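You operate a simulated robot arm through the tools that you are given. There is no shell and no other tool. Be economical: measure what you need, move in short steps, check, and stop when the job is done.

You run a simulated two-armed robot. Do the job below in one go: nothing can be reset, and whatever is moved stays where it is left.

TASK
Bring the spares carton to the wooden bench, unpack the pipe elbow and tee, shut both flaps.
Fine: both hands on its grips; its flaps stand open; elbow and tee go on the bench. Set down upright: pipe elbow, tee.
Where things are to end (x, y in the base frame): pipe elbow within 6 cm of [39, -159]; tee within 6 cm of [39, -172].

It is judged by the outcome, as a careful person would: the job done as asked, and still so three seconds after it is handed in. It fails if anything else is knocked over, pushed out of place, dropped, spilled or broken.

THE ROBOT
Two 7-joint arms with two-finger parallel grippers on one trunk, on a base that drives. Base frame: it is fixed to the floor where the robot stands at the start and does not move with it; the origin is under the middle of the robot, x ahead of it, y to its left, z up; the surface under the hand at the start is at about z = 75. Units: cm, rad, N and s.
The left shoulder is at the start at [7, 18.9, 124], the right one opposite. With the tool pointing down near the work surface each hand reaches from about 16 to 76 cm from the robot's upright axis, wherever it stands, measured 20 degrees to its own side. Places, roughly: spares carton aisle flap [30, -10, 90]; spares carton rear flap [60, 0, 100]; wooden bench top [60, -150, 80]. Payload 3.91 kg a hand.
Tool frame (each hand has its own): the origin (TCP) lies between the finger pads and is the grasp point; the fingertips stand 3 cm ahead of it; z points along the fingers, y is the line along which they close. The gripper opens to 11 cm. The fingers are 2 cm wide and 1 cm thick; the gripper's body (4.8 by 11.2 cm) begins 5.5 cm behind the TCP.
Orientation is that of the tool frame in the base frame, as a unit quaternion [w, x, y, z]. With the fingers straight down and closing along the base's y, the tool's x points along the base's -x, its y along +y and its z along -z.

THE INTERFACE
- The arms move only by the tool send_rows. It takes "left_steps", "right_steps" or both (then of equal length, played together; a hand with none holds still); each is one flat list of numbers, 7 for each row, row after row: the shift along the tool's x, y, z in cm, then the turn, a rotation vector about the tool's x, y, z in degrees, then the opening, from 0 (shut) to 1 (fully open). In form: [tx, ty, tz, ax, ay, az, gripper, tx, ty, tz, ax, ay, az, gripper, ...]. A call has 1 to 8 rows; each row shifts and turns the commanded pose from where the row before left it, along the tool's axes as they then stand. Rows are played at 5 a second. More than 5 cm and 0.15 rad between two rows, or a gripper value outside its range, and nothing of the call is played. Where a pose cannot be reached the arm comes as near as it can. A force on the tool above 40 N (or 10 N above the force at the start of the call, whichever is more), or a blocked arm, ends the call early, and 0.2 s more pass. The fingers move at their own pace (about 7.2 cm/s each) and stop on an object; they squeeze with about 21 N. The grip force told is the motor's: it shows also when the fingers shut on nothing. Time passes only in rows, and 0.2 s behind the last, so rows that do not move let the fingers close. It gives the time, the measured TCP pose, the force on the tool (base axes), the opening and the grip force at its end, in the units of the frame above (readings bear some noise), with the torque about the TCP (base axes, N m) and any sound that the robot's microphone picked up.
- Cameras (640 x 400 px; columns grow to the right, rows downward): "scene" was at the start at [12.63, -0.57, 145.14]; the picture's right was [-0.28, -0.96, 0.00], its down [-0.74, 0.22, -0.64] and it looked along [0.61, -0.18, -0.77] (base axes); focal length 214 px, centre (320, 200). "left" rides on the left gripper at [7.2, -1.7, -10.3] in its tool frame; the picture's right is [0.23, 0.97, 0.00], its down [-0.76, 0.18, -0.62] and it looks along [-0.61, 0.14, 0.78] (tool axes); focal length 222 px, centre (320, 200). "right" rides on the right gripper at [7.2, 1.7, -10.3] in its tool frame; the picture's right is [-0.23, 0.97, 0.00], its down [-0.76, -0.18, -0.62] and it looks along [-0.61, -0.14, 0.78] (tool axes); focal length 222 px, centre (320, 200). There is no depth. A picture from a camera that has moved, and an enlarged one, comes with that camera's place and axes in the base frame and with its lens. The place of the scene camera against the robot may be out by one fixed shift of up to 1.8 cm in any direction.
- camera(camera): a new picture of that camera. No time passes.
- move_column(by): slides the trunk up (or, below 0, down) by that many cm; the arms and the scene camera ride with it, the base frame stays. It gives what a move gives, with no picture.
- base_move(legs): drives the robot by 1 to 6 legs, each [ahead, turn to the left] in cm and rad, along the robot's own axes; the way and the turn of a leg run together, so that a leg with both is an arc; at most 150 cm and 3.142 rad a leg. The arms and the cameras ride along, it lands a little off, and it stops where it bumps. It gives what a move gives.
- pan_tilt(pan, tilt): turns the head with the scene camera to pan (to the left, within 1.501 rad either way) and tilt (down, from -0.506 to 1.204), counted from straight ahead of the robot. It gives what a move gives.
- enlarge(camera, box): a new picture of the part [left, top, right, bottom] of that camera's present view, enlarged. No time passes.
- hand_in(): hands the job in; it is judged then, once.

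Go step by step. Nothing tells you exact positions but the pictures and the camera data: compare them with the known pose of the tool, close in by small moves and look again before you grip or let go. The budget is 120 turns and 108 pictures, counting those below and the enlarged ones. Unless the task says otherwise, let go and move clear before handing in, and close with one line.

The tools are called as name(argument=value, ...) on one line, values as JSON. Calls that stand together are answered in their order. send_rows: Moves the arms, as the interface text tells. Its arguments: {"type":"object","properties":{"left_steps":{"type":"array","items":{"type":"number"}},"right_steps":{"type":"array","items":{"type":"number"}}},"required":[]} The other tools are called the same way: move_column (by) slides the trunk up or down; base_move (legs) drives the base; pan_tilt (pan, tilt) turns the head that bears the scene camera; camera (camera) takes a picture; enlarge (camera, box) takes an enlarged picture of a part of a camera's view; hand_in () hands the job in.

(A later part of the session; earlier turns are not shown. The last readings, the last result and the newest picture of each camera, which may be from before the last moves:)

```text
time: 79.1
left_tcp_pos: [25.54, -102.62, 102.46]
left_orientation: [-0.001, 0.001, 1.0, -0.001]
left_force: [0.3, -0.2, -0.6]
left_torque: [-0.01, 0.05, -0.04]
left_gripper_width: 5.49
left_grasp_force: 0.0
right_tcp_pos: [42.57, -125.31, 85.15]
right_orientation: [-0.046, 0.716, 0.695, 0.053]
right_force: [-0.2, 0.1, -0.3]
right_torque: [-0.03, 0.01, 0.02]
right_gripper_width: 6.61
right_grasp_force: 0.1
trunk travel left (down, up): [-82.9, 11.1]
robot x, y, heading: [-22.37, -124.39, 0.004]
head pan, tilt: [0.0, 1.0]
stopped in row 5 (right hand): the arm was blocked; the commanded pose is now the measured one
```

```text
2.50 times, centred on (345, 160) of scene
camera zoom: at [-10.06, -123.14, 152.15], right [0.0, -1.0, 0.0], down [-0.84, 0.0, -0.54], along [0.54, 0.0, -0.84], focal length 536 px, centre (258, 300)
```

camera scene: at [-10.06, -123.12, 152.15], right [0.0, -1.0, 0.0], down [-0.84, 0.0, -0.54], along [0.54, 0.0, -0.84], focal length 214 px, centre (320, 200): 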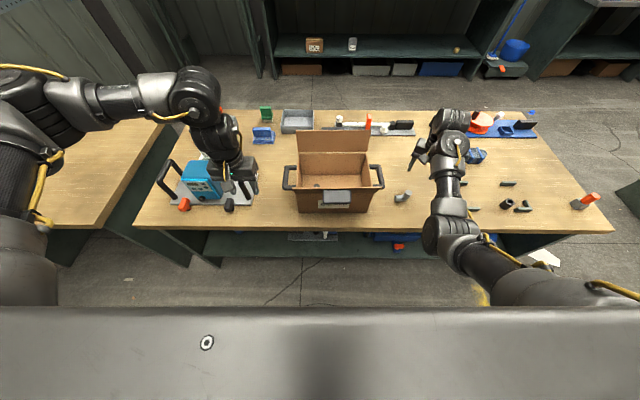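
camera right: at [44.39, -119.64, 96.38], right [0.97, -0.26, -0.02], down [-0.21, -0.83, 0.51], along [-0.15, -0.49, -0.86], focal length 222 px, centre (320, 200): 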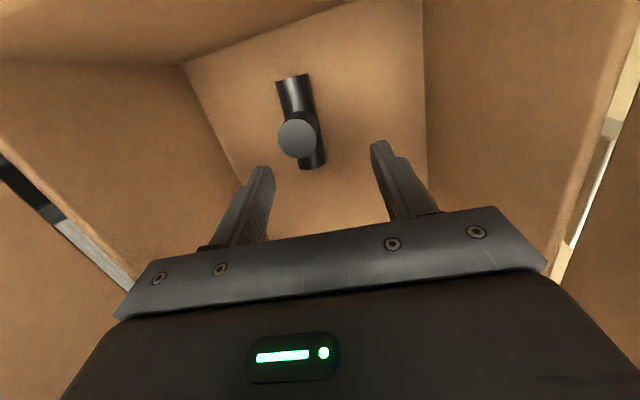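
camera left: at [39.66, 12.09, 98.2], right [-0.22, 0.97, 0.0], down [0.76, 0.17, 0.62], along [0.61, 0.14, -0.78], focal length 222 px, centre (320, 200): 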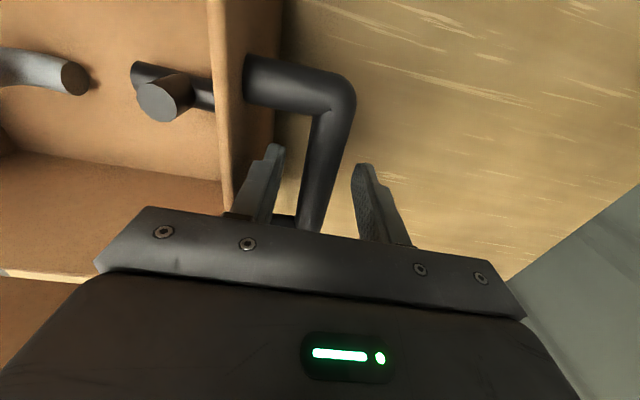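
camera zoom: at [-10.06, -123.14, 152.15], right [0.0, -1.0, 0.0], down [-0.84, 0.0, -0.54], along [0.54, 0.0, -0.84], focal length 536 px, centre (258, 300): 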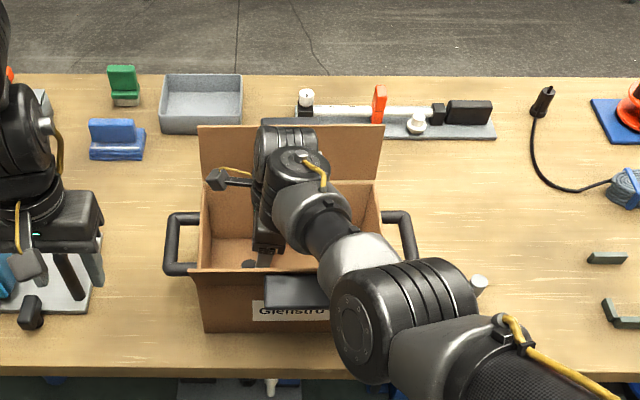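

The arm got blocked, probably the forearm on the carton's front corner, though the carton hasn't visibly moved. I'll rise, then raise the trunk so the forearm comes in from higher.

send_rows(right_steps=[0.35, 0, -2, 0, 0, 0, 0.6, 0.6, 0, -3.4, 0, 0, 0, 0.6, 0.6, 0, -3.4, 0, 0, 0, 0.6])

move_column(by=9)

camera(camera="scene")

camera(camera="left")

```text
time: 79.9
left_tcp_pos: [25.5, -102.53, 102.49]
left_orientation: [-0.001, 0.001, 1.0, -0.002]
left_force: [0.5, 0.4, -0.8]
left_torque: [0.03, 0.02, 0.01]
left_gripper_width: 5.5
left_grasp_force: 0.0
right_tcp_pos: [42.76, -125.39, 94.32]
right_orientation: [-0.042, 0.718, 0.692, 0.053]
right_force: [0.2, 0.6, 0.2]
right_torque: [0.0, 0.0, 0.02]
right_gripper_width: 6.6
right_grasp_force: 0.1
trunk travel left (down, up): [-82.9, 11.1]
robot x, y, heading: [-22.1, -124.43, 0.006]
head pan, tilt: [0.0, 1.0]
```

```text
time: 81.1
left_tcp_pos: [25.52, -102.67, 111.5]
left_orientation: [-0.001, 0.001, 1.0, -0.001]
left_force: [-0.3, -0.6, 0.4]
left_torque: [-0.01, -0.01, -0.01]
left_gripper_width: 5.5
left_grasp_force: 0.0
right_tcp_pos: [42.65, -125.48, 102.87]
right_orientation: [-0.043, 0.718, 0.693, 0.052]
right_force: [0.7, 0.1, 0.8]
right_torque: [0.0, 0.01, 0.0]
right_gripper_width: 6.62
right_grasp_force: 0.0
trunk travel left (down, up): [-91.9, 2.1]
robot x, y, heading: [-21.8, -124.31, 0.002]
head pan, tilt: [0.0, 1.0]
```

```text
52 pictures are left
camera scene: at [-10.05, -123.08, 161.15], right [0.0, -1.0, 0.0], down [-0.84, 0.0, -0.54], along [0.54, 0.0, -0.84], focal length 214 px, centre (320, 200)
```

scene: 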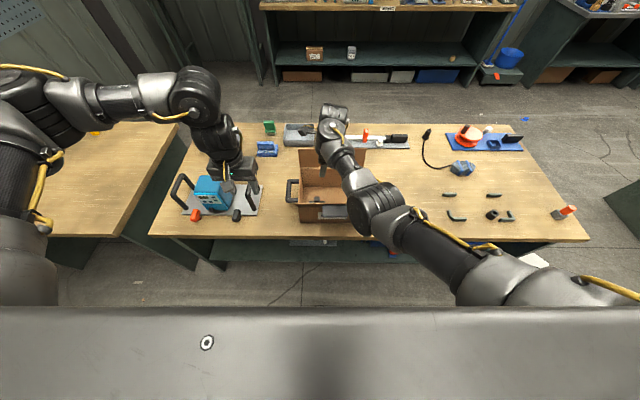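

```text
51 pictures are left
camera left: at [18.19, -104.23, 121.87], right [-0.23, 0.97, 0.0], down [0.76, 0.18, 0.62], along [0.61, 0.14, -0.78], focal length 222 px, centre (320, 200)
```

left: 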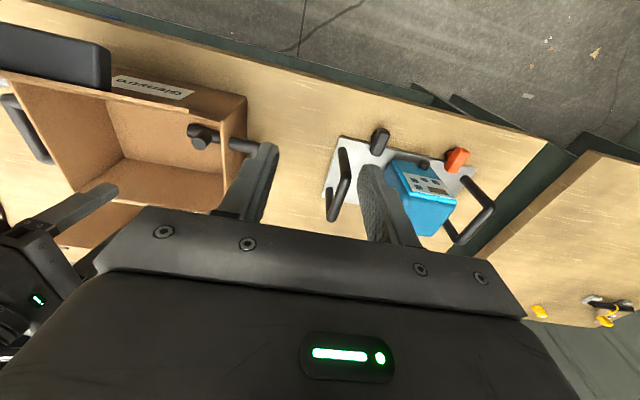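

With the trunk higher the forearm should clear. I'll centre and descend again in small stages.

send_rows(right_steps=[1.2, -0.4, 0.2, 0, 0, 0, 0.6, 1.0, -0.4, 0.2, 0, 0, 0, 0.6, -0.59, 0, 3.35, 0, 0, 0, 0.6, -0.59, 0, 3.35, 0, 0, 0, 0.6, -0.59, 0, 3.35, 0, 0, 0, 0.6, -0.35, 0, 1.97, 0, 0, 0, 0.6, 0, 0, 0, 0, 0, 0, 0.6])

enlarge(camera="scene", box=[260, 90, 440, 250])

camera(camera="left")

```text
time: 82.7
left_tcp_pos: [25.48, -102.65, 111.72]
left_orientation: [0.0, 0.0, 1.0, -0.001]
left_force: [-0.6, -0.7, 0.3]
left_torque: [-0.02, 0.02, 0.02]
left_gripper_width: 5.51
left_grasp_force: 0.1
right_tcp_pos: [41.34, -123.04, 90.83]
right_orientation: [-0.048, 0.715, 0.696, 0.054]
right_force: [0.6, 0.5, -0.7]
right_torque: [-0.01, 0.0, -0.03]
right_gripper_width: 6.6
right_grasp_force: 0.1
right hand out of reach, approached as far as the arm can: row 6
trunk travel left (down, up): [-91.9, 2.1]
robot x, y, heading: [-22.06, -124.72, 0.003]
head pan, tilt: [0.0, 1.0]
```

```text
2.50 times, centred on (350, 170) of scene
camera zoom: at [-10.08, -123.26, 161.15], right [0.0, -1.0, 0.0], down [-0.84, 0.0, -0.54], along [0.54, 0.0, -0.84], focal length 536 px, centre (245, 275)
```

zoom: 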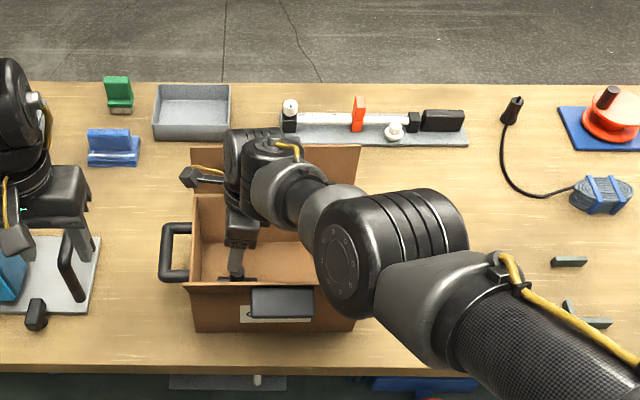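

```text
49 pictures are left
camera left: at [18.18, -104.37, 121.91], right [-0.23, 0.97, 0.0], down [0.76, 0.18, 0.62], along [0.61, 0.14, -0.78], focal length 222 px, centre (320, 200)
```

left: 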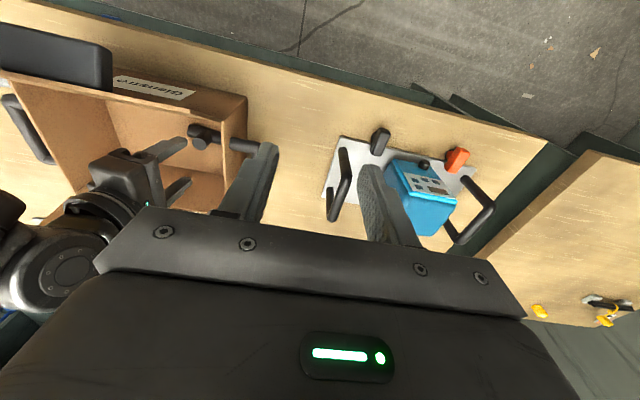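

The right arm is at a limit here. The left hand is still in its natural pose and can take the tee by its branch, so I'll withdraw the right hand to the right.

send_rows(right_steps=[0.6, 0, -3.4, 0, 0, 0, 0.6, 0.6, 0, -3.4, 0, 0, 0, 0.6, 0.3, 0, -2, 0, 0, 0, 0.6, -4, 0, 0, 0, -5, 0, 0.6, -4, 0, 0, 0, -5, 0, 0.6, -4.5, 0, 0, 0, 0, 0, 0.6, -4.5, 0, 0, 0, 0, 0, 0.6, -4.5, 0, 0, 0, 0, 0, 0.6])

send_rows(right_steps=[-4.5, 0, 0, 0, 0, 0, 0.6, -4.5, 0, 0, 0, 0, 0, 0.6, -4.5, 0, 0, 0, 0, 0, 0.6, -4.5, 0, 0, 0, 0, 0, 0.6, -4.5, 0, 0, 0, 0, 0, 0.6])

camera(camera="scene")

```text
time: 84.5
left_tcp_pos: [25.46, -102.83, 111.54]
left_orientation: [-0.002, 0.001, 1.0, -0.001]
left_force: [0.5, -0.7, -0.2]
left_torque: [0.02, -0.02, 0.02]
left_gripper_width: 5.51
left_grasp_force: 0.1
right_tcp_pos: [40.51, -144.53, 99.55]
right_orientation: [0.013, 0.717, 0.697, -0.009]
right_force: [0.3, 0.9, 1.2]
right_torque: [0.01, -0.02, 0.02]
right_gripper_width: 6.6
right_grasp_force: 0.2
trunk travel left (down, up): [-91.9, 2.1]
robot x, y, heading: [-22.38, -124.62, 0.001]
head pan, tilt: [0.0, 1.0]
```

```text
time: 85.7
left_tcp_pos: [25.47, -102.9, 111.47]
left_orientation: [-0.001, 0.001, 1.0, -0.001]
left_force: [0.7, -0.9, 0.2]
left_torque: [0.01, 0.0, -0.03]
left_gripper_width: 5.5
left_grasp_force: 0.1
right_tcp_pos: [39.97, -166.84, 100.26]
right_orientation: [0.014, 0.716, 0.698, -0.009]
right_force: [0.6, 0.3, -0.2]
right_torque: [0.05, 0.02, -0.01]
right_gripper_width: 6.6
right_grasp_force: 0.1
trunk travel left (down, up): [-91.9, 2.1]
robot x, y, heading: [-22.53, -124.71, 0.006]
head pan, tilt: [0.0, 1.0]
```

```text
48 pictures are left
camera scene: at [-10.07, -123.36, 161.15], right [0.0, -1.0, 0.0], down [-0.84, 0.0, -0.54], along [0.54, 0.0, -0.84], focal length 214 px, centre (320, 200)
```

scene: 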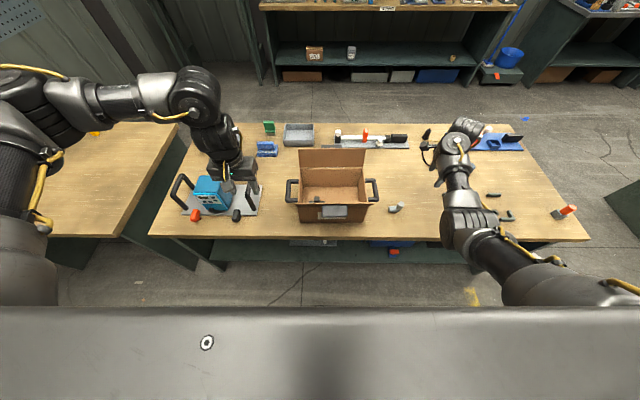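

move_column(by=-9)

send_rows(left_steps=[-2.7, -3.4, 0.4, 0, 0, 0, 0.5, -2.7, -3.4, 0.4, 0, 0, 0, 0.5, -2.7, -3.4, 0.4, 0, 0, 0, 0.5, -2.7, -3.4, 0.4, 0, 0, 0, 0.5, -2.7, -3.4, 0.4, 0, 0, 0, 0.5, -2.7, -3.3, 0.4, 0, 0, 0, 0.5, 0, 0, 0, 0, 0, 0, 0.5])

camera(camera="left")

enlarge(camera="scene", box=[220, 90, 420, 240])

```text
time: 87.0
left_tcp_pos: [25.41, -102.59, 102.56]
left_orientation: [-0.001, 0.0, 1.0, -0.001]
left_force: [-0.4, -0.2, -0.2]
left_torque: [-0.03, 0.01, 0.03]
left_gripper_width: 5.5
left_grasp_force: 0.1
right_tcp_pos: [40.03, -166.64, 91.32]
right_orientation: [0.014, 0.717, 0.697, -0.01]
right_force: [0.3, 0.5, -0.1]
right_torque: [-0.01, 0.01, -0.01]
right_gripper_width: 6.57
right_grasp_force: 0.0
trunk travel left (down, up): [-82.9, 11.1]
robot x, y, heading: [-22.36, -124.7, -0.0]
head pan, tilt: [0.0, 1.0]
```

```text
time: 88.6
left_tcp_pos: [41.77, -122.77, 100.22]
left_orientation: [-0.001, 0.001, 1.0, -0.003]
left_force: [0.0, 0.4, -0.5]
left_torque: [-0.03, 0.01, 0.0]
left_gripper_width: 5.53
left_grasp_force: 0.0
right_tcp_pos: [40.04, -166.55, 91.35]
right_orientation: [0.014, 0.717, 0.697, -0.011]
right_force: [-0.2, -0.4, -0.4]
right_torque: [-0.02, -0.03, -0.03]
right_gripper_width: 6.6
right_grasp_force: 0.1
trunk travel left (down, up): [-82.9, 11.1]
robot x, y, heading: [-22.29, -124.51, 0.002]
head pan, tilt: [0.0, 1.0]
```

```text
47 pictures are left
camera left: at [34.4, -124.39, 110.61], right [-0.23, 0.97, 0.0], down [0.76, 0.18, 0.62], along [0.61, 0.14, -0.78], focal length 222 px, centre (320, 200)
```

left: 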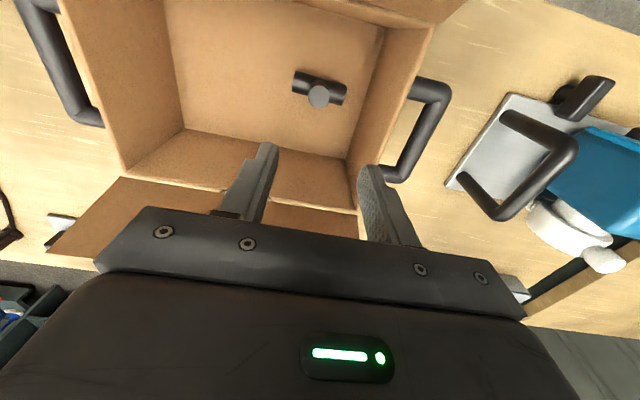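

```text
2.67 times, centred on (320, 165) of scene
camera zoom: at [-10.03, -122.91, 152.16], right [0.0, -1.0, 0.0], down [-0.84, 0.0, -0.54], along [0.54, 0.0, -0.84], focal length 572 px, centre (320, 293)
```

zoom: 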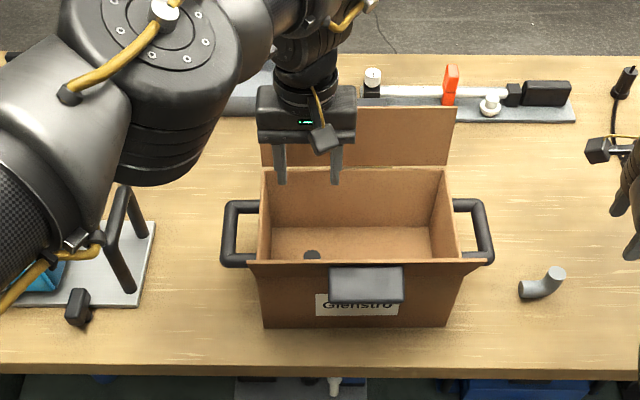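

The tee's branch is at (41.5,-123.1), right below the left hand. I'll descend in stages, watching the machine on the left.

send_rows(left_steps=[0.2, -0.3, 3, 0, 0, 0, 0.5, 0, 0, 3.5, 0, 0, 0, 0.5, 0, 0, 3.5, 0, 0, 0, 0.5, 0, 0, 3, 0, 0, 0, 0.5, 0, 0, 0, 0, 0, 0, 0.5])

camera(camera="left")

enlarge(camera="scene", box=[180, 90, 420, 240])

```text
time: 89.8
left_tcp_pos: [40.41, -123.35, 87.42]
left_orientation: [-0.002, 0.0, 1.0, -0.001]
left_force: [0.8, -0.4, -0.5]
left_torque: [0.04, 0.0, -0.01]
left_gripper_width: 5.49
left_grasp_force: 0.0
left hand out of reach, approached as far as the arm can: row 4
right_tcp_pos: [39.94, -166.67, 91.44]
right_orientation: [0.014, 0.717, 0.697, -0.009]
right_force: [-0.2, -0.3, 0.0]
right_torque: [0.01, -0.03, -0.01]
right_gripper_width: 6.58
right_grasp_force: 0.0
trunk travel left (down, up): [-82.9, 11.1]
robot x, y, heading: [-22.39, -124.96, 0.005]
head pan, tilt: [0.0, 1.0]
```

```text
45 pictures are left
camera left: at [33.16, -124.86, 97.77], right [-0.23, 0.97, 0.0], down [0.76, 0.18, 0.62], along [0.61, 0.14, -0.78], focal length 222 px, centre (320, 200)
```

left: 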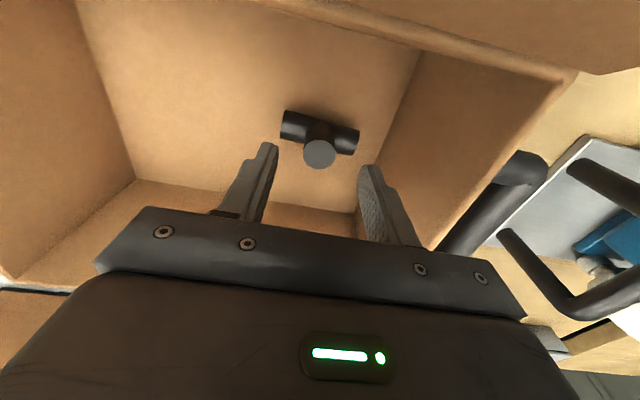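

```text
2.67 times, centred on (300, 165) of scene
camera zoom: at [-10.07, -123.09, 152.16], right [0.0, -1.0, 0.0], down [-0.84, 0.0, -0.54], along [0.54, 0.0, -0.84], focal length 572 px, centre (373, 293)
```

zoom: 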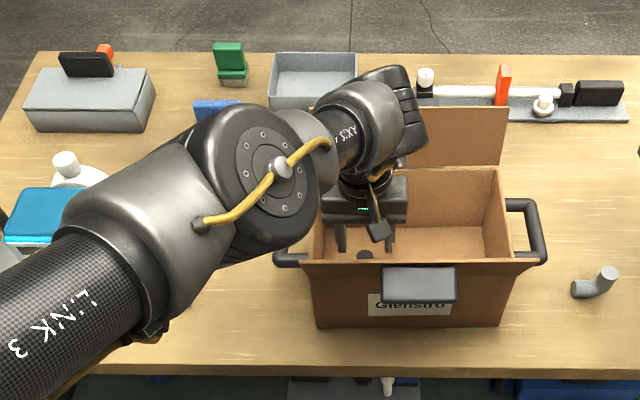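

The left arm is near full stretch, so I'll lower the trunk instead, which brings the hand down, and correct x in between.

move_column(by=-3)

send_rows(left_steps=[-1.0, 0.1, 0, 0, 0, 0, 0.5, 0, 0, 0, 0, 0, 0, 0.5])

camera(camera="left")

```text
time: 90.5
left_tcp_pos: [40.46, -123.26, 84.29]
left_orientation: [-0.001, 0.001, 1.0, -0.001]
left_force: [0.4, 0.3, -0.3]
left_torque: [-0.01, -0.01, 0.01]
left_gripper_width: 5.5
left_grasp_force: 0.0
right_tcp_pos: [39.9, -166.61, 88.4]
right_orientation: [0.013, 0.717, 0.697, -0.009]
right_force: [0.0, 0.1, 0.9]
right_torque: [0.0, -0.02, 0.01]
right_gripper_width: 6.6
right_grasp_force: 0.1
trunk travel left (down, up): [-79.9, 14.1]
robot x, y, heading: [-22.2, -124.75, 0.001]
head pan, tilt: [0.0, 1.0]
```

```text
time: 91.1
left_tcp_pos: [40.46, -123.21, 84.39]
left_orientation: [-0.001, 0.001, 1.0, 0.0]
left_force: [-0.9, 0.1, -0.3]
left_torque: [-0.01, 0.01, 0.02]
left_gripper_width: 5.49
left_grasp_force: 0.0
left hand out of reach, approached as far as the arm can: row 1
right_tcp_pos: [40.2, -166.65, 88.41]
right_orientation: [0.013, 0.717, 0.696, -0.01]
right_force: [0.1, 0.5, -0.2]
right_torque: [-0.03, -0.01, 0.03]
right_gripper_width: 6.6
right_grasp_force: 0.1
trunk travel left (down, up): [-79.9, 14.1]
robot x, y, heading: [-22.51, -124.71, 0.001]
head pan, tilt: [0.0, 1.0]
```

```text
43 pictures are left
camera left: at [33.15, -124.88, 94.8], right [-0.23, 0.97, 0.0], down [0.76, 0.18, 0.62], along [0.61, 0.14, -0.78], focal length 222 px, centre (320, 200)
```

left: 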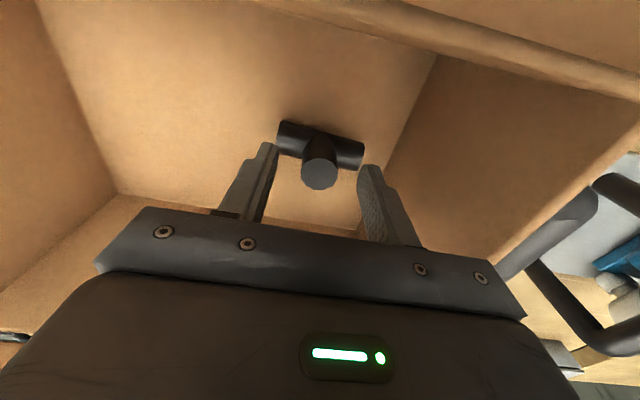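

The hand needs about 1 cm more forward, so I'll nudge the base.

base_move(legs=[[1.2, 0]])

camera(camera="left")

```text
time: 91.9
left_tcp_pos: [41.39, -123.21, 84.46]
left_orientation: [0.0, 0.001, 1.0, -0.002]
left_force: [0.1, -0.5, 0.3]
left_torque: [-0.03, -0.04, -0.02]
left_gripper_width: 5.51
left_grasp_force: 0.0
right_tcp_pos: [41.01, -166.67, 88.63]
right_orientation: [0.015, 0.717, 0.697, -0.009]
right_force: [0.4, 0.3, -0.5]
right_torque: [0.01, -0.05, 0.0]
right_gripper_width: 6.58
right_grasp_force: 0.1
trunk travel left (down, up): [-79.9, 14.1]
robot x, y, heading: [-21.13, -124.77, 0.004]
head pan, tilt: [0.0, 1.0]
```

```text
42 pictures are left
camera left: at [34.13, -124.88, 94.93], right [-0.23, 0.97, 0.0], down [0.76, 0.18, 0.62], along [0.61, 0.14, -0.78], focal length 222 px, centre (320, 200)
```

left: 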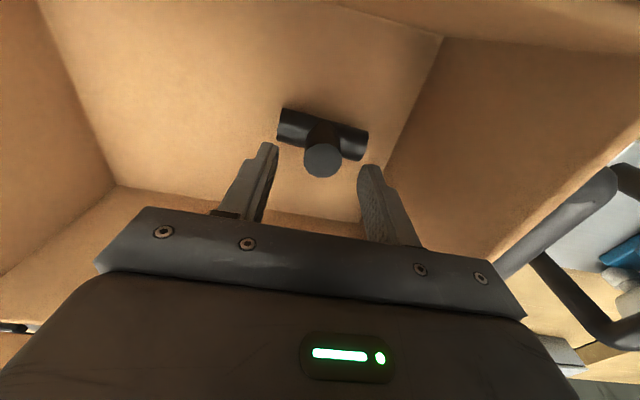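

Aligned. I'll lower 3 cm and close on the branch.

move_column(by=-3)

send_rows(left_steps=[0, 0, 0, 0, 0, 0, 0, 0, 0, 0, 0, 0, 0, 0, 0, 0, 0, 0, 0, 0, 0, 0, 0, 0, 0, 0, 0, 0])

camera(camera="left")

```text
time: 92.6
left_tcp_pos: [41.61, -123.29, 81.47]
left_orientation: [-0.002, 0.001, 1.0, -0.001]
left_force: [-0.4, -0.3, -0.3]
left_torque: [0.02, -0.01, 0.03]
left_gripper_width: 5.49
left_grasp_force: 0.1
right_tcp_pos: [41.16, -166.64, 85.34]
right_orientation: [0.014, 0.716, 0.698, -0.009]
right_force: [0.1, 0.1, 0.0]
right_torque: [-0.02, 0.03, -0.02]
right_gripper_width: 6.61
right_grasp_force: 0.2
trunk travel left (down, up): [-76.9, 17.1]
robot x, y, heading: [-21.28, -124.58, 0.005]
head pan, tilt: [0.0, 1.0]
```

```text
time: 93.6
left_tcp_pos: [41.63, -123.18, 81.34]
left_orientation: [-0.001, 0.001, 1.0, -0.002]
left_force: [0.8, -0.3, 0.9]
left_torque: [0.04, 0.0, 0.0]
left_gripper_width: 2.67
left_grasp_force: 20.8
right_tcp_pos: [41.18, -166.62, 85.44]
right_orientation: [0.015, 0.717, 0.697, -0.009]
right_force: [-0.3, -0.3, 0.2]
right_torque: [0.03, 0.03, -0.01]
right_gripper_width: 6.61
right_grasp_force: 0.0
trunk travel left (down, up): [-76.9, 17.1]
robot x, y, heading: [-20.86, -124.83, 0.006]
head pan, tilt: [0.0, 1.0]
```

```text
41 pictures are left
camera left: at [34.33, -124.9, 91.79], right [-0.23, 0.97, 0.0], down [0.76, 0.18, 0.62], along [0.61, 0.14, -0.78], focal length 222 px, centre (320, 200)
```

left: 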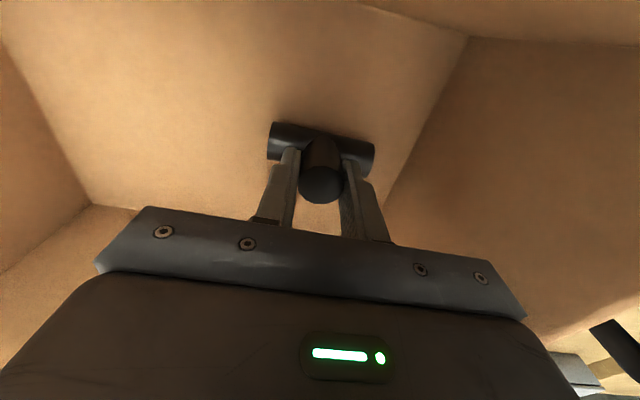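

The tee is held by its branch. I'll lift it out with the trunk and raise the right hand a bit too.

move_column(by=17)

send_rows(right_steps=[0, 0, -3, 0, 0, 0, 0.6, 0, 0, -3, 0, 0, 0, 0.6, 0, 0, -2, 0, 0, 0, 0.6], left_steps=[0, 0, -1, 0, 0, 0, 0, 0, 0, -1, 0, 0, 0, 0, 0, 0, -1, 0, 0, 0, 0])

camera(camera="left")

camera(camera="scene")

```text
time: 95.5
left_tcp_pos: [41.62, -123.27, 98.43]
left_orientation: [-0.001, 0.0, 1.0, -0.001]
left_force: [-0.4, 0.7, 0.0]
left_torque: [-0.04, 0.02, -0.01]
left_gripper_width: 2.65
left_grasp_force: 20.8
right_tcp_pos: [41.21, -166.69, 102.37]
right_orientation: [0.014, 0.717, 0.696, -0.01]
right_force: [-0.5, -0.6, 0.0]
right_torque: [-0.01, -0.02, 0.0]
right_gripper_width: 6.58
right_grasp_force: 0.0
trunk travel left (down, up): [-93.9, 0.1]
robot x, y, heading: [-20.81, -124.35, 0.009]
head pan, tilt: [0.0, 1.0]
```

```text
time: 96.3
left_tcp_pos: [41.64, -123.26, 101.33]
left_orientation: [0.0, 0.001, 1.0, -0.001]
left_force: [1.0, 0.2, -1.0]
left_torque: [0.02, -0.05, 0.0]
left_gripper_width: 2.62
left_grasp_force: 21.1
right_tcp_pos: [41.1, -166.27, 108.91]
right_orientation: [0.011, 0.717, 0.697, -0.01]
right_force: [-0.4, 0.3, -0.8]
right_torque: [0.0, 0.01, 0.0]
right_gripper_width: 6.6
right_grasp_force: 0.0
right hand out of reach, approached as far as the arm can: row 3
trunk travel left (down, up): [-93.9, 0.1]
robot x, y, heading: [-21.34, -124.77, 0.004]
head pan, tilt: [0.0, 1.0]
```

```text
40 pictures are left
camera left: at [34.36, -124.89, 111.74], right [-0.23, 0.97, 0.0], down [0.76, 0.18, 0.62], along [0.61, 0.14, -0.78], focal length 222 px, centre (320, 200)
```

left: 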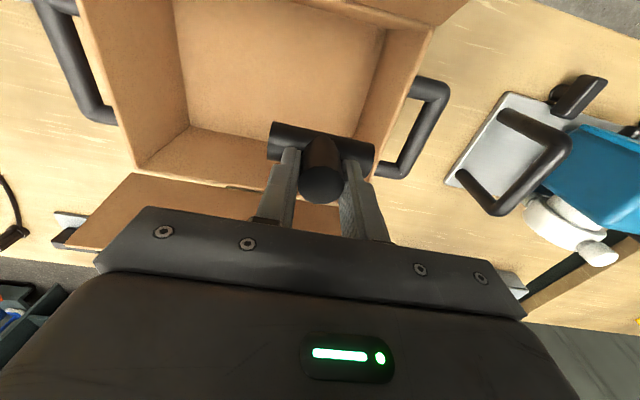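

```text
39 pictures are left
camera scene: at [-8.87, -123.1, 163.15], right [0.0, -1.0, 0.0], down [-0.84, 0.0, -0.54], along [0.54, 0.0, -0.84], focal length 214 px, centre (320, 200)
```

scene: 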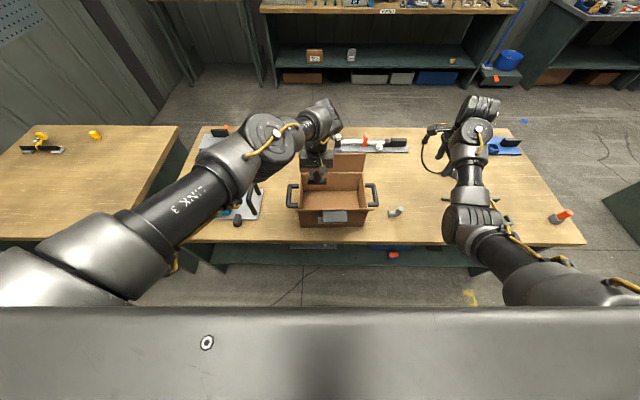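

The carton is empty and the tee hangs upright in the left hand. I'll drive back, shift right along the aisle, and return facing the bench near y=-172.

base_move(legs=[[-30, 0], [0, -1.575], [47.5, 0], [0, 1.571]])

pan_tilt(pan=0.0, tilt=0.85)

camera(camera="scene")

```text
time: 108.5
left_tcp_pos: [11.11, -173.57, 101.28]
left_orientation: [-0.001, 0.019, 1.0, -0.001]
left_force: [-0.8, 0.1, -0.6]
left_torque: [-0.01, -0.07, -0.03]
left_gripper_width: 2.65
left_grasp_force: 21.0
right_tcp_pos: [9.06, -216.65, 108.58]
right_orientation: [0.011, 0.728, 0.685, -0.011]
right_force: [-0.1, -0.5, -0.7]
right_torque: [-0.01, -0.02, 0.01]
right_gripper_width: 6.61
right_grasp_force: 0.1
trunk travel left (down, up): [-93.9, 0.1]
robot x, y, heading: [-51.74, -172.58, -0.031]
head pan, tilt: [0.0, 1.0]
```

```text
time: 109.2
left_tcp_pos: [11.1, -173.66, 101.37]
left_orientation: [-0.001, 0.018, 1.0, -0.001]
left_force: [0.1, -0.2, -0.2]
left_torque: [-0.03, -0.01, 0.0]
left_gripper_width: 2.67
left_grasp_force: 21.4
right_tcp_pos: [9.05, -216.48, 108.64]
right_orientation: [0.011, 0.729, 0.684, -0.011]
right_force: [0.1, 0.9, 0.6]
right_torque: [-0.01, 0.03, 0.0]
right_gripper_width: 6.61
right_grasp_force: 0.1
trunk travel left (down, up): [-93.9, 0.1]
robot x, y, heading: [-52.01, -172.88, -0.035]
head pan, tilt: [0.0, 0.85]
```

```text
38 pictures are left
camera scene: at [-38.63, -171.67, 164.26], right [-0.03, -1.0, 0.0], down [-0.75, 0.02, -0.66], along [0.66, -0.02, -0.75], focal length 214 px, centre (320, 200)
```

scene: 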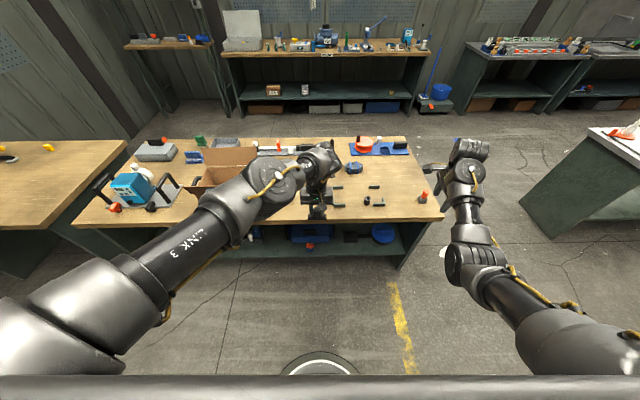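

I'll straighten the heading and drive ahead about 28 cm to bring the tee over (39,-171.5).

base_move(legs=[[0, 0.034], [27.8, 0]])

camera(camera="left")

camera(camera="scene")

```text
time: 111.5
left_tcp_pos: [38.56, -171.5, 101.38]
left_orientation: [-0.001, 0.003, 1.0, -0.001]
left_force: [-0.1, -0.3, -1.1]
left_torque: [-0.02, -0.03, -0.03]
left_gripper_width: 2.66
left_grasp_force: 20.9
right_tcp_pos: [37.92, -214.52, 108.82]
right_orientation: [0.012, 0.718, 0.696, -0.009]
right_force: [-1.0, 0.2, 0.6]
right_torque: [-0.02, -0.03, 0.03]
right_gripper_width: 6.6
right_grasp_force: 0.0
trunk travel left (down, up): [-93.9, 0.1]
robot x, y, heading: [-24.0, -172.62, 0.004]
head pan, tilt: [0.0, 0.85]
```

```text
37 pictures are left
camera left: at [31.18, -173.11, 111.8], right [-0.22, 0.97, 0.0], down [0.76, 0.18, 0.62], along [0.61, 0.14, -0.78], focal length 222 px, centre (320, 200)
```

left: 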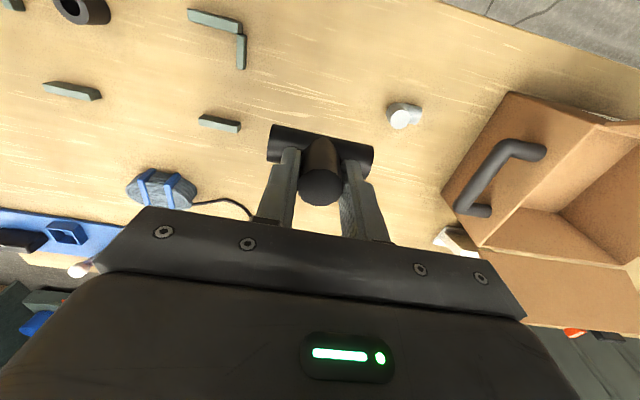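

```text
36 pictures are left
camera scene: at [-11.27, -171.17, 164.29], right [0.0, -1.0, 0.0], down [-0.75, 0.0, -0.66], along [0.66, 0.0, -0.75], focal length 214 px, centre (320, 200)
```

scene: 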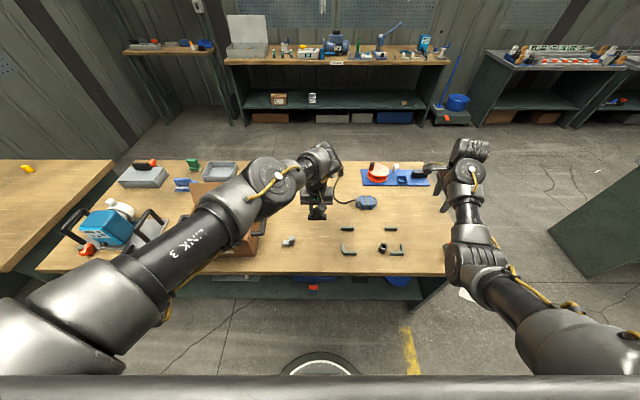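

The spot is clear: the brackets are at y≈-183 and the elbow at -160. I'll lower with the trunk.

move_column(by=-12)

enlarge(camera="scene", box=[160, 130, 480, 300])

```text
time: 113.0
left_tcp_pos: [38.65, -171.46, 89.27]
left_orientation: [-0.001, 0.003, 1.0, -0.001]
left_force: [-0.2, -0.1, -1.4]
left_torque: [0.03, 0.02, 0.0]
left_gripper_width: 2.67
left_grasp_force: 21.0
right_tcp_pos: [38.03, -214.54, 96.75]
right_orientation: [0.011, 0.718, 0.696, -0.009]
right_force: [0.8, -0.5, 0.5]
right_torque: [-0.01, 0.0, 0.01]
right_gripper_width: 6.61
right_grasp_force: 0.0
trunk travel left (down, up): [-81.9, 12.1]
robot x, y, heading: [-24.05, -172.34, 0.0]
head pan, tilt: [0.0, 0.85]
```

```text
2.00 times, centred on (320, 215) of scene
camera zoom: at [-11.1, -171.22, 152.27], right [0.0, -1.0, 0.0], down [-0.75, 0.0, -0.66], along [0.66, 0.0, -0.75], focal length 429 px, centre (320, 170)
```

zoom: 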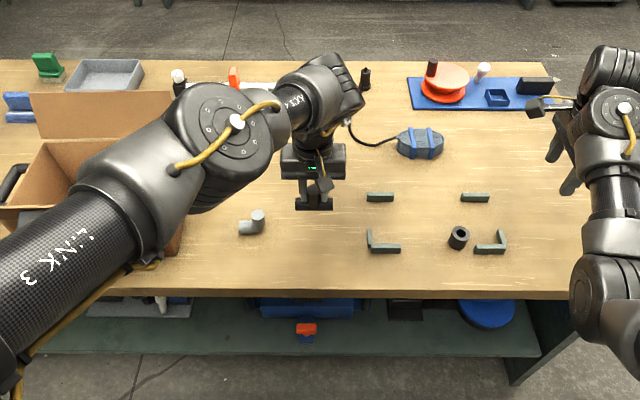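

The arm's elbow stays about 15 cm above the carton rim, so I can keep lowering.

move_column(by=-7)

move_column(by=-0.8)

move_column(by=-0.3)

move_column(by=-0.3)

```text
time: 114.1
left_tcp_pos: [38.6, -171.57, 82.26]
left_orientation: [0.0, 0.003, 1.0, -0.001]
left_force: [0.2, -0.2, -0.3]
left_torque: [0.04, 0.0, 0.0]
left_gripper_width: 2.64
left_grasp_force: 20.9
right_tcp_pos: [37.98, -214.57, 89.77]
right_orientation: [0.011, 0.717, 0.697, -0.01]
right_force: [0.1, 0.2, 0.4]
right_torque: [-0.01, 0.01, 0.01]
right_gripper_width: 6.59
right_grasp_force: 0.0
trunk travel left (down, up): [-74.9, 19.1]
robot x, y, heading: [-23.95, -172.66, 0.004]
head pan, tilt: [0.0, 0.85]
```

```text
time: 114.6
left_tcp_pos: [38.56, -171.51, 81.51]
left_orientation: [-0.001, 0.003, 1.0, -0.001]
left_force: [-0.2, -0.5, 0.0]
left_torque: [-0.04, -0.02, -0.04]
left_gripper_width: 2.66
left_grasp_force: 21.0
right_tcp_pos: [38.1, -214.55, 88.82]
right_orientation: [0.01, 0.717, 0.697, -0.009]
right_force: [0.2, 0.1, 0.0]
right_torque: [-0.02, -0.01, 0.01]
right_gripper_width: 6.6
right_grasp_force: 0.1
trunk travel left (down, up): [-74.1, 19.9]
robot x, y, heading: [-24.04, -172.77, -0.002]
head pan, tilt: [0.0, 0.85]
```

```text
time: 115.2
left_tcp_pos: [38.6, -171.51, 81.23]
left_orientation: [-0.001, 0.003, 1.0, -0.001]
left_force: [-0.2, 0.2, -0.2]
left_torque: [0.0, -0.02, 0.01]
left_gripper_width: 2.62
left_grasp_force: 21.2
right_tcp_pos: [38.09, -214.6, 88.48]
right_orientation: [0.01, 0.717, 0.697, -0.009]
right_force: [-1.1, 0.4, -1.0]
right_torque: [0.03, -0.02, 0.03]
right_gripper_width: 6.59
right_grasp_force: 0.0
trunk travel left (down, up): [-73.8, 20.2]
robot x, y, heading: [-24.04, -172.51, 0.003]
head pan, tilt: [0.0, 0.85]
```

```text
time: 115.7
left_tcp_pos: [38.68, -171.59, 80.82]
left_orientation: [-0.001, 0.002, 1.0, -0.001]
left_force: [-0.1, -0.2, -1.0]
left_torque: [0.0, 0.0, 0.03]
left_gripper_width: 2.64
left_grasp_force: 21.4
right_tcp_pos: [37.98, -214.5, 88.22]
right_orientation: [0.011, 0.717, 0.697, -0.009]
right_force: [0.0, 0.0, 0.3]
right_torque: [0.02, 0.0, 0.02]
right_gripper_width: 6.62
right_grasp_force: 0.2
trunk travel left (down, up): [-73.5, 20.5]
robot x, y, heading: [-24.15, -172.8, -0.003]
head pan, tilt: [0.0, 0.85]
```

move_column(by=-0.3)

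move_column(by=-0.3)

camera(camera="left")

```text
time: 116.2
left_tcp_pos: [38.63, -171.5, 80.82]
left_orientation: [0.0, 0.003, 1.0, -0.001]
left_force: [-0.8, -0.4, 11.4]
left_torque: [0.12, 0.2, -0.01]
left_gripper_width: 2.63
left_grasp_force: 21.0
right_tcp_pos: [37.97, -214.55, 87.95]
right_orientation: [0.012, 0.718, 0.696, -0.01]
right_force: [0.2, 0.5, 0.3]
right_torque: [0.0, -0.01, 0.02]
right_gripper_width: 6.61
right_grasp_force: 0.0
trunk travel left (down, up): [-73.2, 20.8]
robot x, y, heading: [-24.44, -172.41, -0.004]
head pan, tilt: [0.0, 0.85]
```

```text
time: 116.7
left_tcp_pos: [38.55, -171.54, 80.65]
left_orientation: [0.003, 0.002, 1.0, 0.0]
left_force: [2.5, -0.1, 27.5]
left_torque: [0.17, 0.05, 0.01]
left_gripper_width: 2.67
left_grasp_force: 21.8
right_tcp_pos: [37.73, -214.63, 87.82]
right_orientation: [0.012, 0.717, 0.697, -0.008]
right_force: [0.1, 0.1, 0.0]
right_torque: [0.0, -0.03, 0.01]
right_gripper_width: 6.59
right_grasp_force: 0.0
trunk travel left (down, up): [-72.9, 21.1]
robot x, y, heading: [-24.1, -172.62, -0.004]
head pan, tilt: [0.0, 0.85]
```

```text
34 pictures are left
camera left: at [31.21, -173.14, 91.04], right [-0.22, 0.97, 0.0], down [0.76, 0.18, 0.63], along [0.61, 0.14, -0.78], focal length 222 px, centre (320, 200)
```

left: 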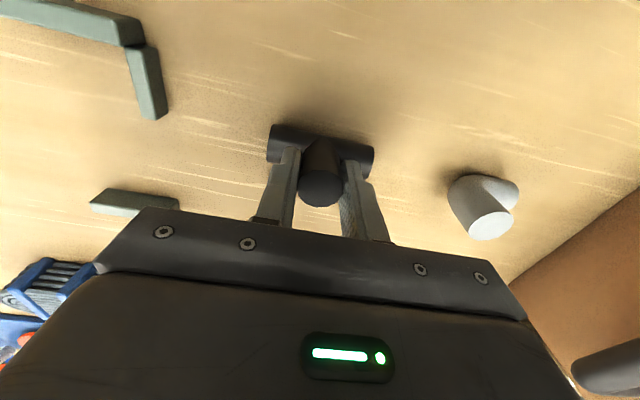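

It's on the bench. I'll ease the press, open, and lift away.

move_column(by=0.4)

send_rows(left_steps=[0, 0, 0, 0, 0, 0, 0.3, 0, 0, 0, 0, 0, 0, 0.42, 0, 0, 0, 0, 0, 0, 0.42, 0, 0, -1, 0, 0, 0, 0.42])

move_column(by=20)

camera(camera="left")

```text
time: 117.2
left_tcp_pos: [38.56, -171.49, 80.71]
left_orientation: [-0.001, 0.003, 1.0, -0.001]
left_force: [3.4, 0.0, 9.5]
left_torque: [0.09, -0.3, -0.02]
left_gripper_width: 2.64
left_grasp_force: 21.2
right_tcp_pos: [37.92, -214.54, 88.17]
right_orientation: [0.012, 0.718, 0.696, -0.01]
right_force: [-0.2, -0.4, -0.3]
right_torque: [-0.01, 0.01, 0.0]
right_gripper_width: 6.6
right_grasp_force: 0.1
trunk travel left (down, up): [-73.3, 20.7]
robot x, y, heading: [-24.09, -172.63, -0.002]
head pan, tilt: [0.0, 0.85]
```

```text
time: 118.2
left_tcp_pos: [38.6, -171.38, 81.62]
left_orientation: [-0.001, 0.002, 1.0, -0.001]
left_force: [-0.6, -0.2, -0.5]
left_torque: [0.0, 0.01, -0.02]
left_gripper_width: 4.61
left_grasp_force: 0.0
right_tcp_pos: [37.92, -214.55, 88.12]
right_orientation: [0.011, 0.717, 0.697, -0.01]
right_force: [0.3, -0.5, -0.2]
right_torque: [0.01, -0.05, 0.02]
right_gripper_width: 6.59
right_grasp_force: 0.1
trunk travel left (down, up): [-73.3, 20.7]
robot x, y, heading: [-24.1, -172.78, 0.003]
head pan, tilt: [0.0, 0.85]
```

```text
time: 120.4
left_tcp_pos: [38.64, -171.35, 101.61]
left_orientation: [-0.001, 0.002, 1.0, -0.001]
left_force: [-1.3, 0.0, -1.0]
left_torque: [-0.01, 0.0, 0.0]
left_gripper_width: 4.62
left_grasp_force: 0.0
right_tcp_pos: [37.91, -214.47, 108.09]
right_orientation: [0.011, 0.717, 0.697, -0.01]
right_force: [0.3, -0.7, -1.0]
right_torque: [0.03, 0.0, -0.03]
right_gripper_width: 6.57
right_grasp_force: 0.1
trunk travel left (down, up): [-93.3, 0.7]
robot x, y, heading: [-24.29, -172.65, 0.0]
head pan, tilt: [0.0, 0.85]
```

```text
33 pictures are left
camera left: at [31.35, -173.13, 112.03], right [-0.22, 0.97, 0.0], down [0.76, 0.18, 0.62], along [0.61, 0.14, -0.78], focal length 222 px, centre (320, 200)
```

left: 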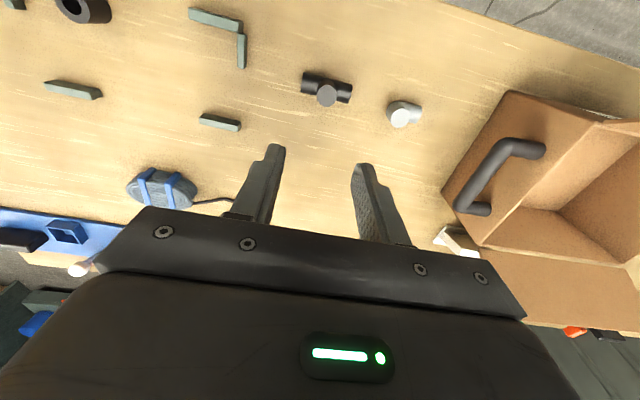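

The elbow and tee both stand upright. Next I'll shut the flaps: I'll drive back in front of the carton (robot y≈-131), keeping the hands high, and look closely at the flaps.

base_move(legs=[[-30, 0], [0, -1.571], [-42, 0], [0, 1.571]])

enlarge(camera="scene", box=[220, 100, 460, 270])

camera(camera="left")

```text
time: 132.3
left_tcp_pos: [8.88, -130.52, 101.5]
left_orientation: [-0.001, 0.01, 1.0, 0.0]
left_force: [0.1, -0.3, 0.5]
left_torque: [-0.01, 0.06, 0.05]
left_gripper_width: 4.63
left_grasp_force: 0.1
right_tcp_pos: [7.42, -173.51, 108.05]
right_orientation: [0.012, 0.724, 0.69, -0.01]
right_force: [0.2, 0.2, -0.1]
right_torque: [-0.01, 0.0, 0.0]
right_gripper_width: 6.6
right_grasp_force: 0.0
trunk travel left (down, up): [-93.3, 0.7]
robot x, y, heading: [-53.77, -130.25, -0.016]
head pan, tilt: [0.0, 0.85]
```

```text
2.35 times, centred on (340, 185) of scene
camera zoom: at [-40.9, -129.39, 163.66], right [-0.02, -1.0, 0.0], down [-0.75, 0.01, -0.66], along [0.66, -0.01, -0.75], focal length 505 px, centre (273, 235)
```

zoom: 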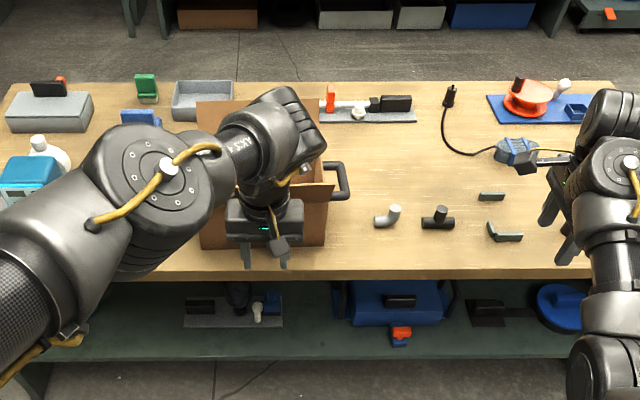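

```text
31 pictures are left
camera left: at [1.5, -131.97, 112.05], right [-0.21, 0.98, 0.0], down [0.77, 0.16, 0.62], along [0.61, 0.13, -0.78], focal length 222 px, centre (320, 200)
```

left: 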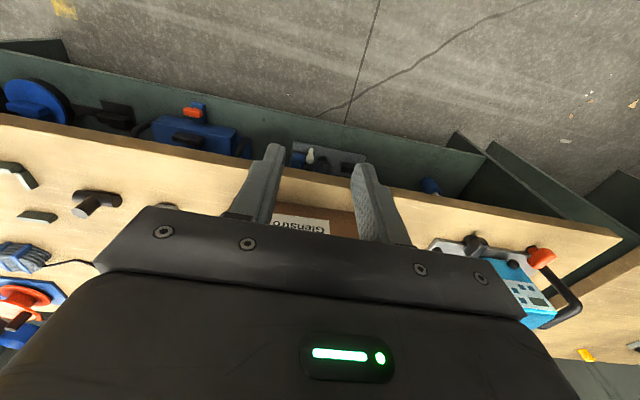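

The left hand is in front of the aisle flap. I'll close its fingers, pull it back and left of the flap's pull block, then drive up so it stands just in front of the flap.

send_rows(left_steps=[3.2, 3, 0, 0, 0, 0, 0.2, 3.2, 3, 0, 0, 0, 0, 0, 3.2, 3, 0, 0, 0, 0, 0, 0, 0, 0, 0, 0, 0, 0])

base_move(legs=[[0, 0.017], [24, 0]])

pan_tilt(pan=0.0, tilt=1.0)

enlarge(camera="scene", box=[200, 60, 440, 260])

camera(camera="left")

```text
time: 133.3
left_tcp_pos: [-0.48, -121.28, 101.66]
left_orientation: [-0.001, 0.011, 1.0, -0.001]
left_force: [-0.8, -0.1, -0.5]
left_torque: [0.0, 0.02, 0.02]
left_gripper_width: 0.0
left_grasp_force: 21.0
right_tcp_pos: [7.49, -173.51, 107.92]
right_orientation: [0.011, 0.724, 0.69, -0.01]
right_force: [0.5, 0.5, 0.0]
right_torque: [-0.01, 0.04, 0.02]
right_gripper_width: 6.6
right_grasp_force: 0.1
trunk travel left (down, up): [-93.3, 0.7]
robot x, y, heading: [-54.06, -130.58, -0.021]
head pan, tilt: [0.0, 0.85]
```

```text
time: 135.4
left_tcp_pos: [22.41, -120.23, 101.59]
left_orientation: [0.0, 0.0, 1.0, -0.002]
left_force: [0.2, 0.2, -0.1]
left_torque: [-0.01, -0.02, -0.03]
left_gripper_width: 0.0
left_grasp_force: 20.9
right_tcp_pos: [31.71, -172.13, 108.23]
right_orientation: [0.012, 0.717, 0.697, -0.01]
right_force: [0.3, 0.4, 0.3]
right_torque: [0.02, -0.03, -0.02]
right_gripper_width: 6.58
right_grasp_force: 0.1
trunk travel left (down, up): [-93.3, 0.7]
robot x, y, heading: [-30.56, -130.59, 0.012]
head pan, tilt: [0.0, 0.85]
```

```text
time: 136.1
left_tcp_pos: [22.75, -120.16, 101.55]
left_orientation: [-0.001, 0.0, 1.0, -0.002]
left_force: [0.0, -0.7, 0.4]
left_torque: [-0.01, -0.02, 0.0]
left_gripper_width: 0.0
left_grasp_force: 20.8
right_tcp_pos: [31.87, -172.06, 107.96]
right_orientation: [0.012, 0.716, 0.698, -0.011]
right_force: [-0.1, -0.2, 0.2]
right_torque: [-0.02, 0.01, 0.0]
right_gripper_width: 6.63
right_grasp_force: 0.0
trunk travel left (down, up): [-93.3, 0.7]
robot x, y, heading: [-30.26, -130.5, 0.004]
head pan, tilt: [0.0, 1.0]
```

```text
2.00 times, centred on (320, 160) of scene
camera zoom: at [-18.19, -128.99, 162.55], right [0.01, -1.0, 0.0], down [-0.84, 0.0, -0.54], along [0.54, 0.0, -0.84], focal length 429 px, centre (320, 280)
```

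zoom: 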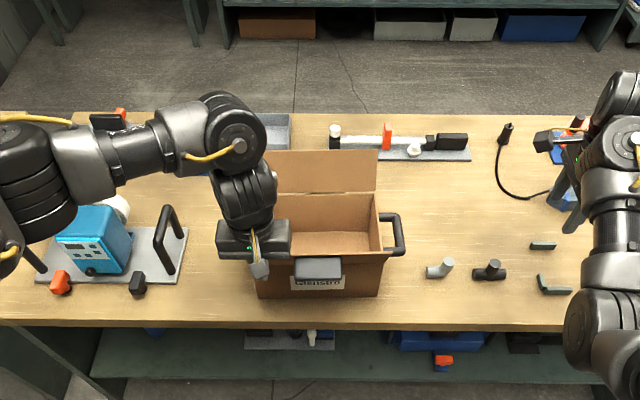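

```text
29 pictures are left
camera left: at [15.47, -121.75, 112.01], right [-0.23, 0.97, 0.0], down [0.76, 0.18, 0.62], along [0.6, 0.14, -0.78], focal length 222 px, centre (320, 200)
```

left: 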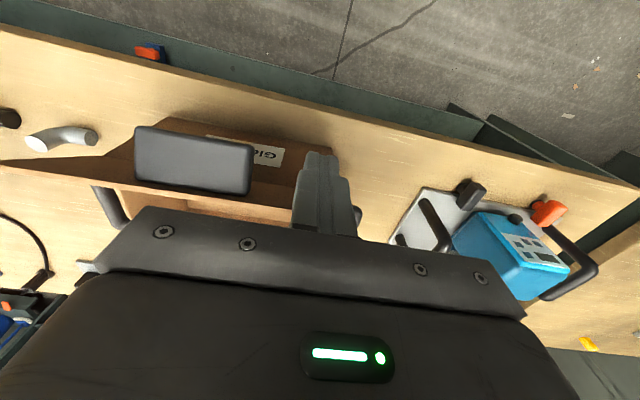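

I have a good view: the flap leans outward with its pull block at y≈-125 to -134. I'll lower the closed fingers beside the block and push the flap inward.

send_rows(left_steps=[0, 0, 2.8, 0, 0, 0, 0, 0, 0, 2.7, 0, 0, 0, 0, -2.5, 0, 0, 0, 0, 0, 0, -2.5, 0, 0, 0, 0, 0, 0, -2.5, 0, 0, 0, 0, 0, 0, -2.5, 0, 0, 0, 0, 0, 0, 0, 0, 0, 0, 0, 0, 0])

enlarge(camera="scene", box=[200, 60, 440, 260])

camera(camera="left")

```text
time: 137.7
left_tcp_pos: [32.71, -120.17, 96.15]
left_orientation: [-0.001, 0.001, 1.0, -0.003]
left_force: [0.6, 0.4, -0.1]
left_torque: [0.01, 0.02, 0.04]
left_gripper_width: 0.0
left_grasp_force: 21.3
right_tcp_pos: [31.87, -172.01, 108.01]
right_orientation: [0.013, 0.716, 0.698, -0.01]
right_force: [-0.4, 0.2, 0.1]
right_torque: [-0.01, 0.0, -0.03]
right_gripper_width: 6.59
right_grasp_force: 0.0
trunk travel left (down, up): [-93.3, 0.7]
robot x, y, heading: [-30.42, -130.51, 0.007]
head pan, tilt: [0.0, 1.0]
```

```text
2.00 times, centred on (320, 160) of scene
camera zoom: at [-18.3, -128.91, 162.55], right [0.0, -1.0, 0.0], down [-0.84, 0.0, -0.54], along [0.54, 0.0, -0.84], focal length 429 px, centre (320, 280)
```

zoom: 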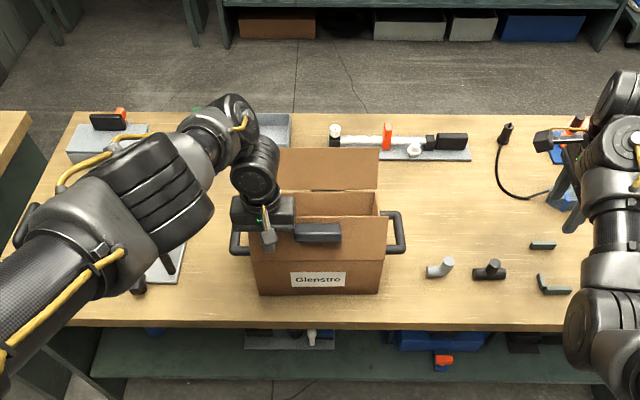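

```text
27 pictures are left
camera left: at [25.33, -121.77, 106.6], right [-0.23, 0.97, 0.0], down [0.76, 0.18, 0.62], along [0.61, 0.14, -0.78], focal length 222 px, centre (320, 200)
```

left: 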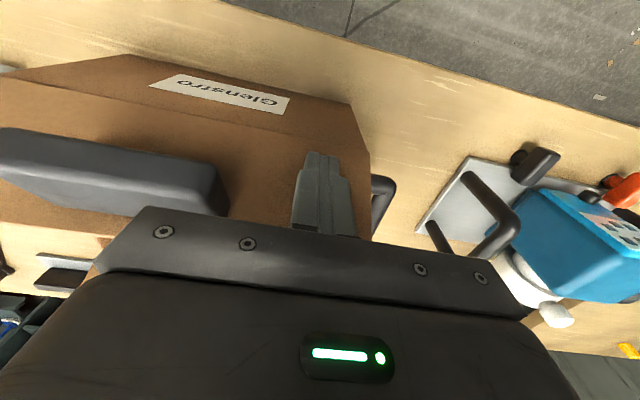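

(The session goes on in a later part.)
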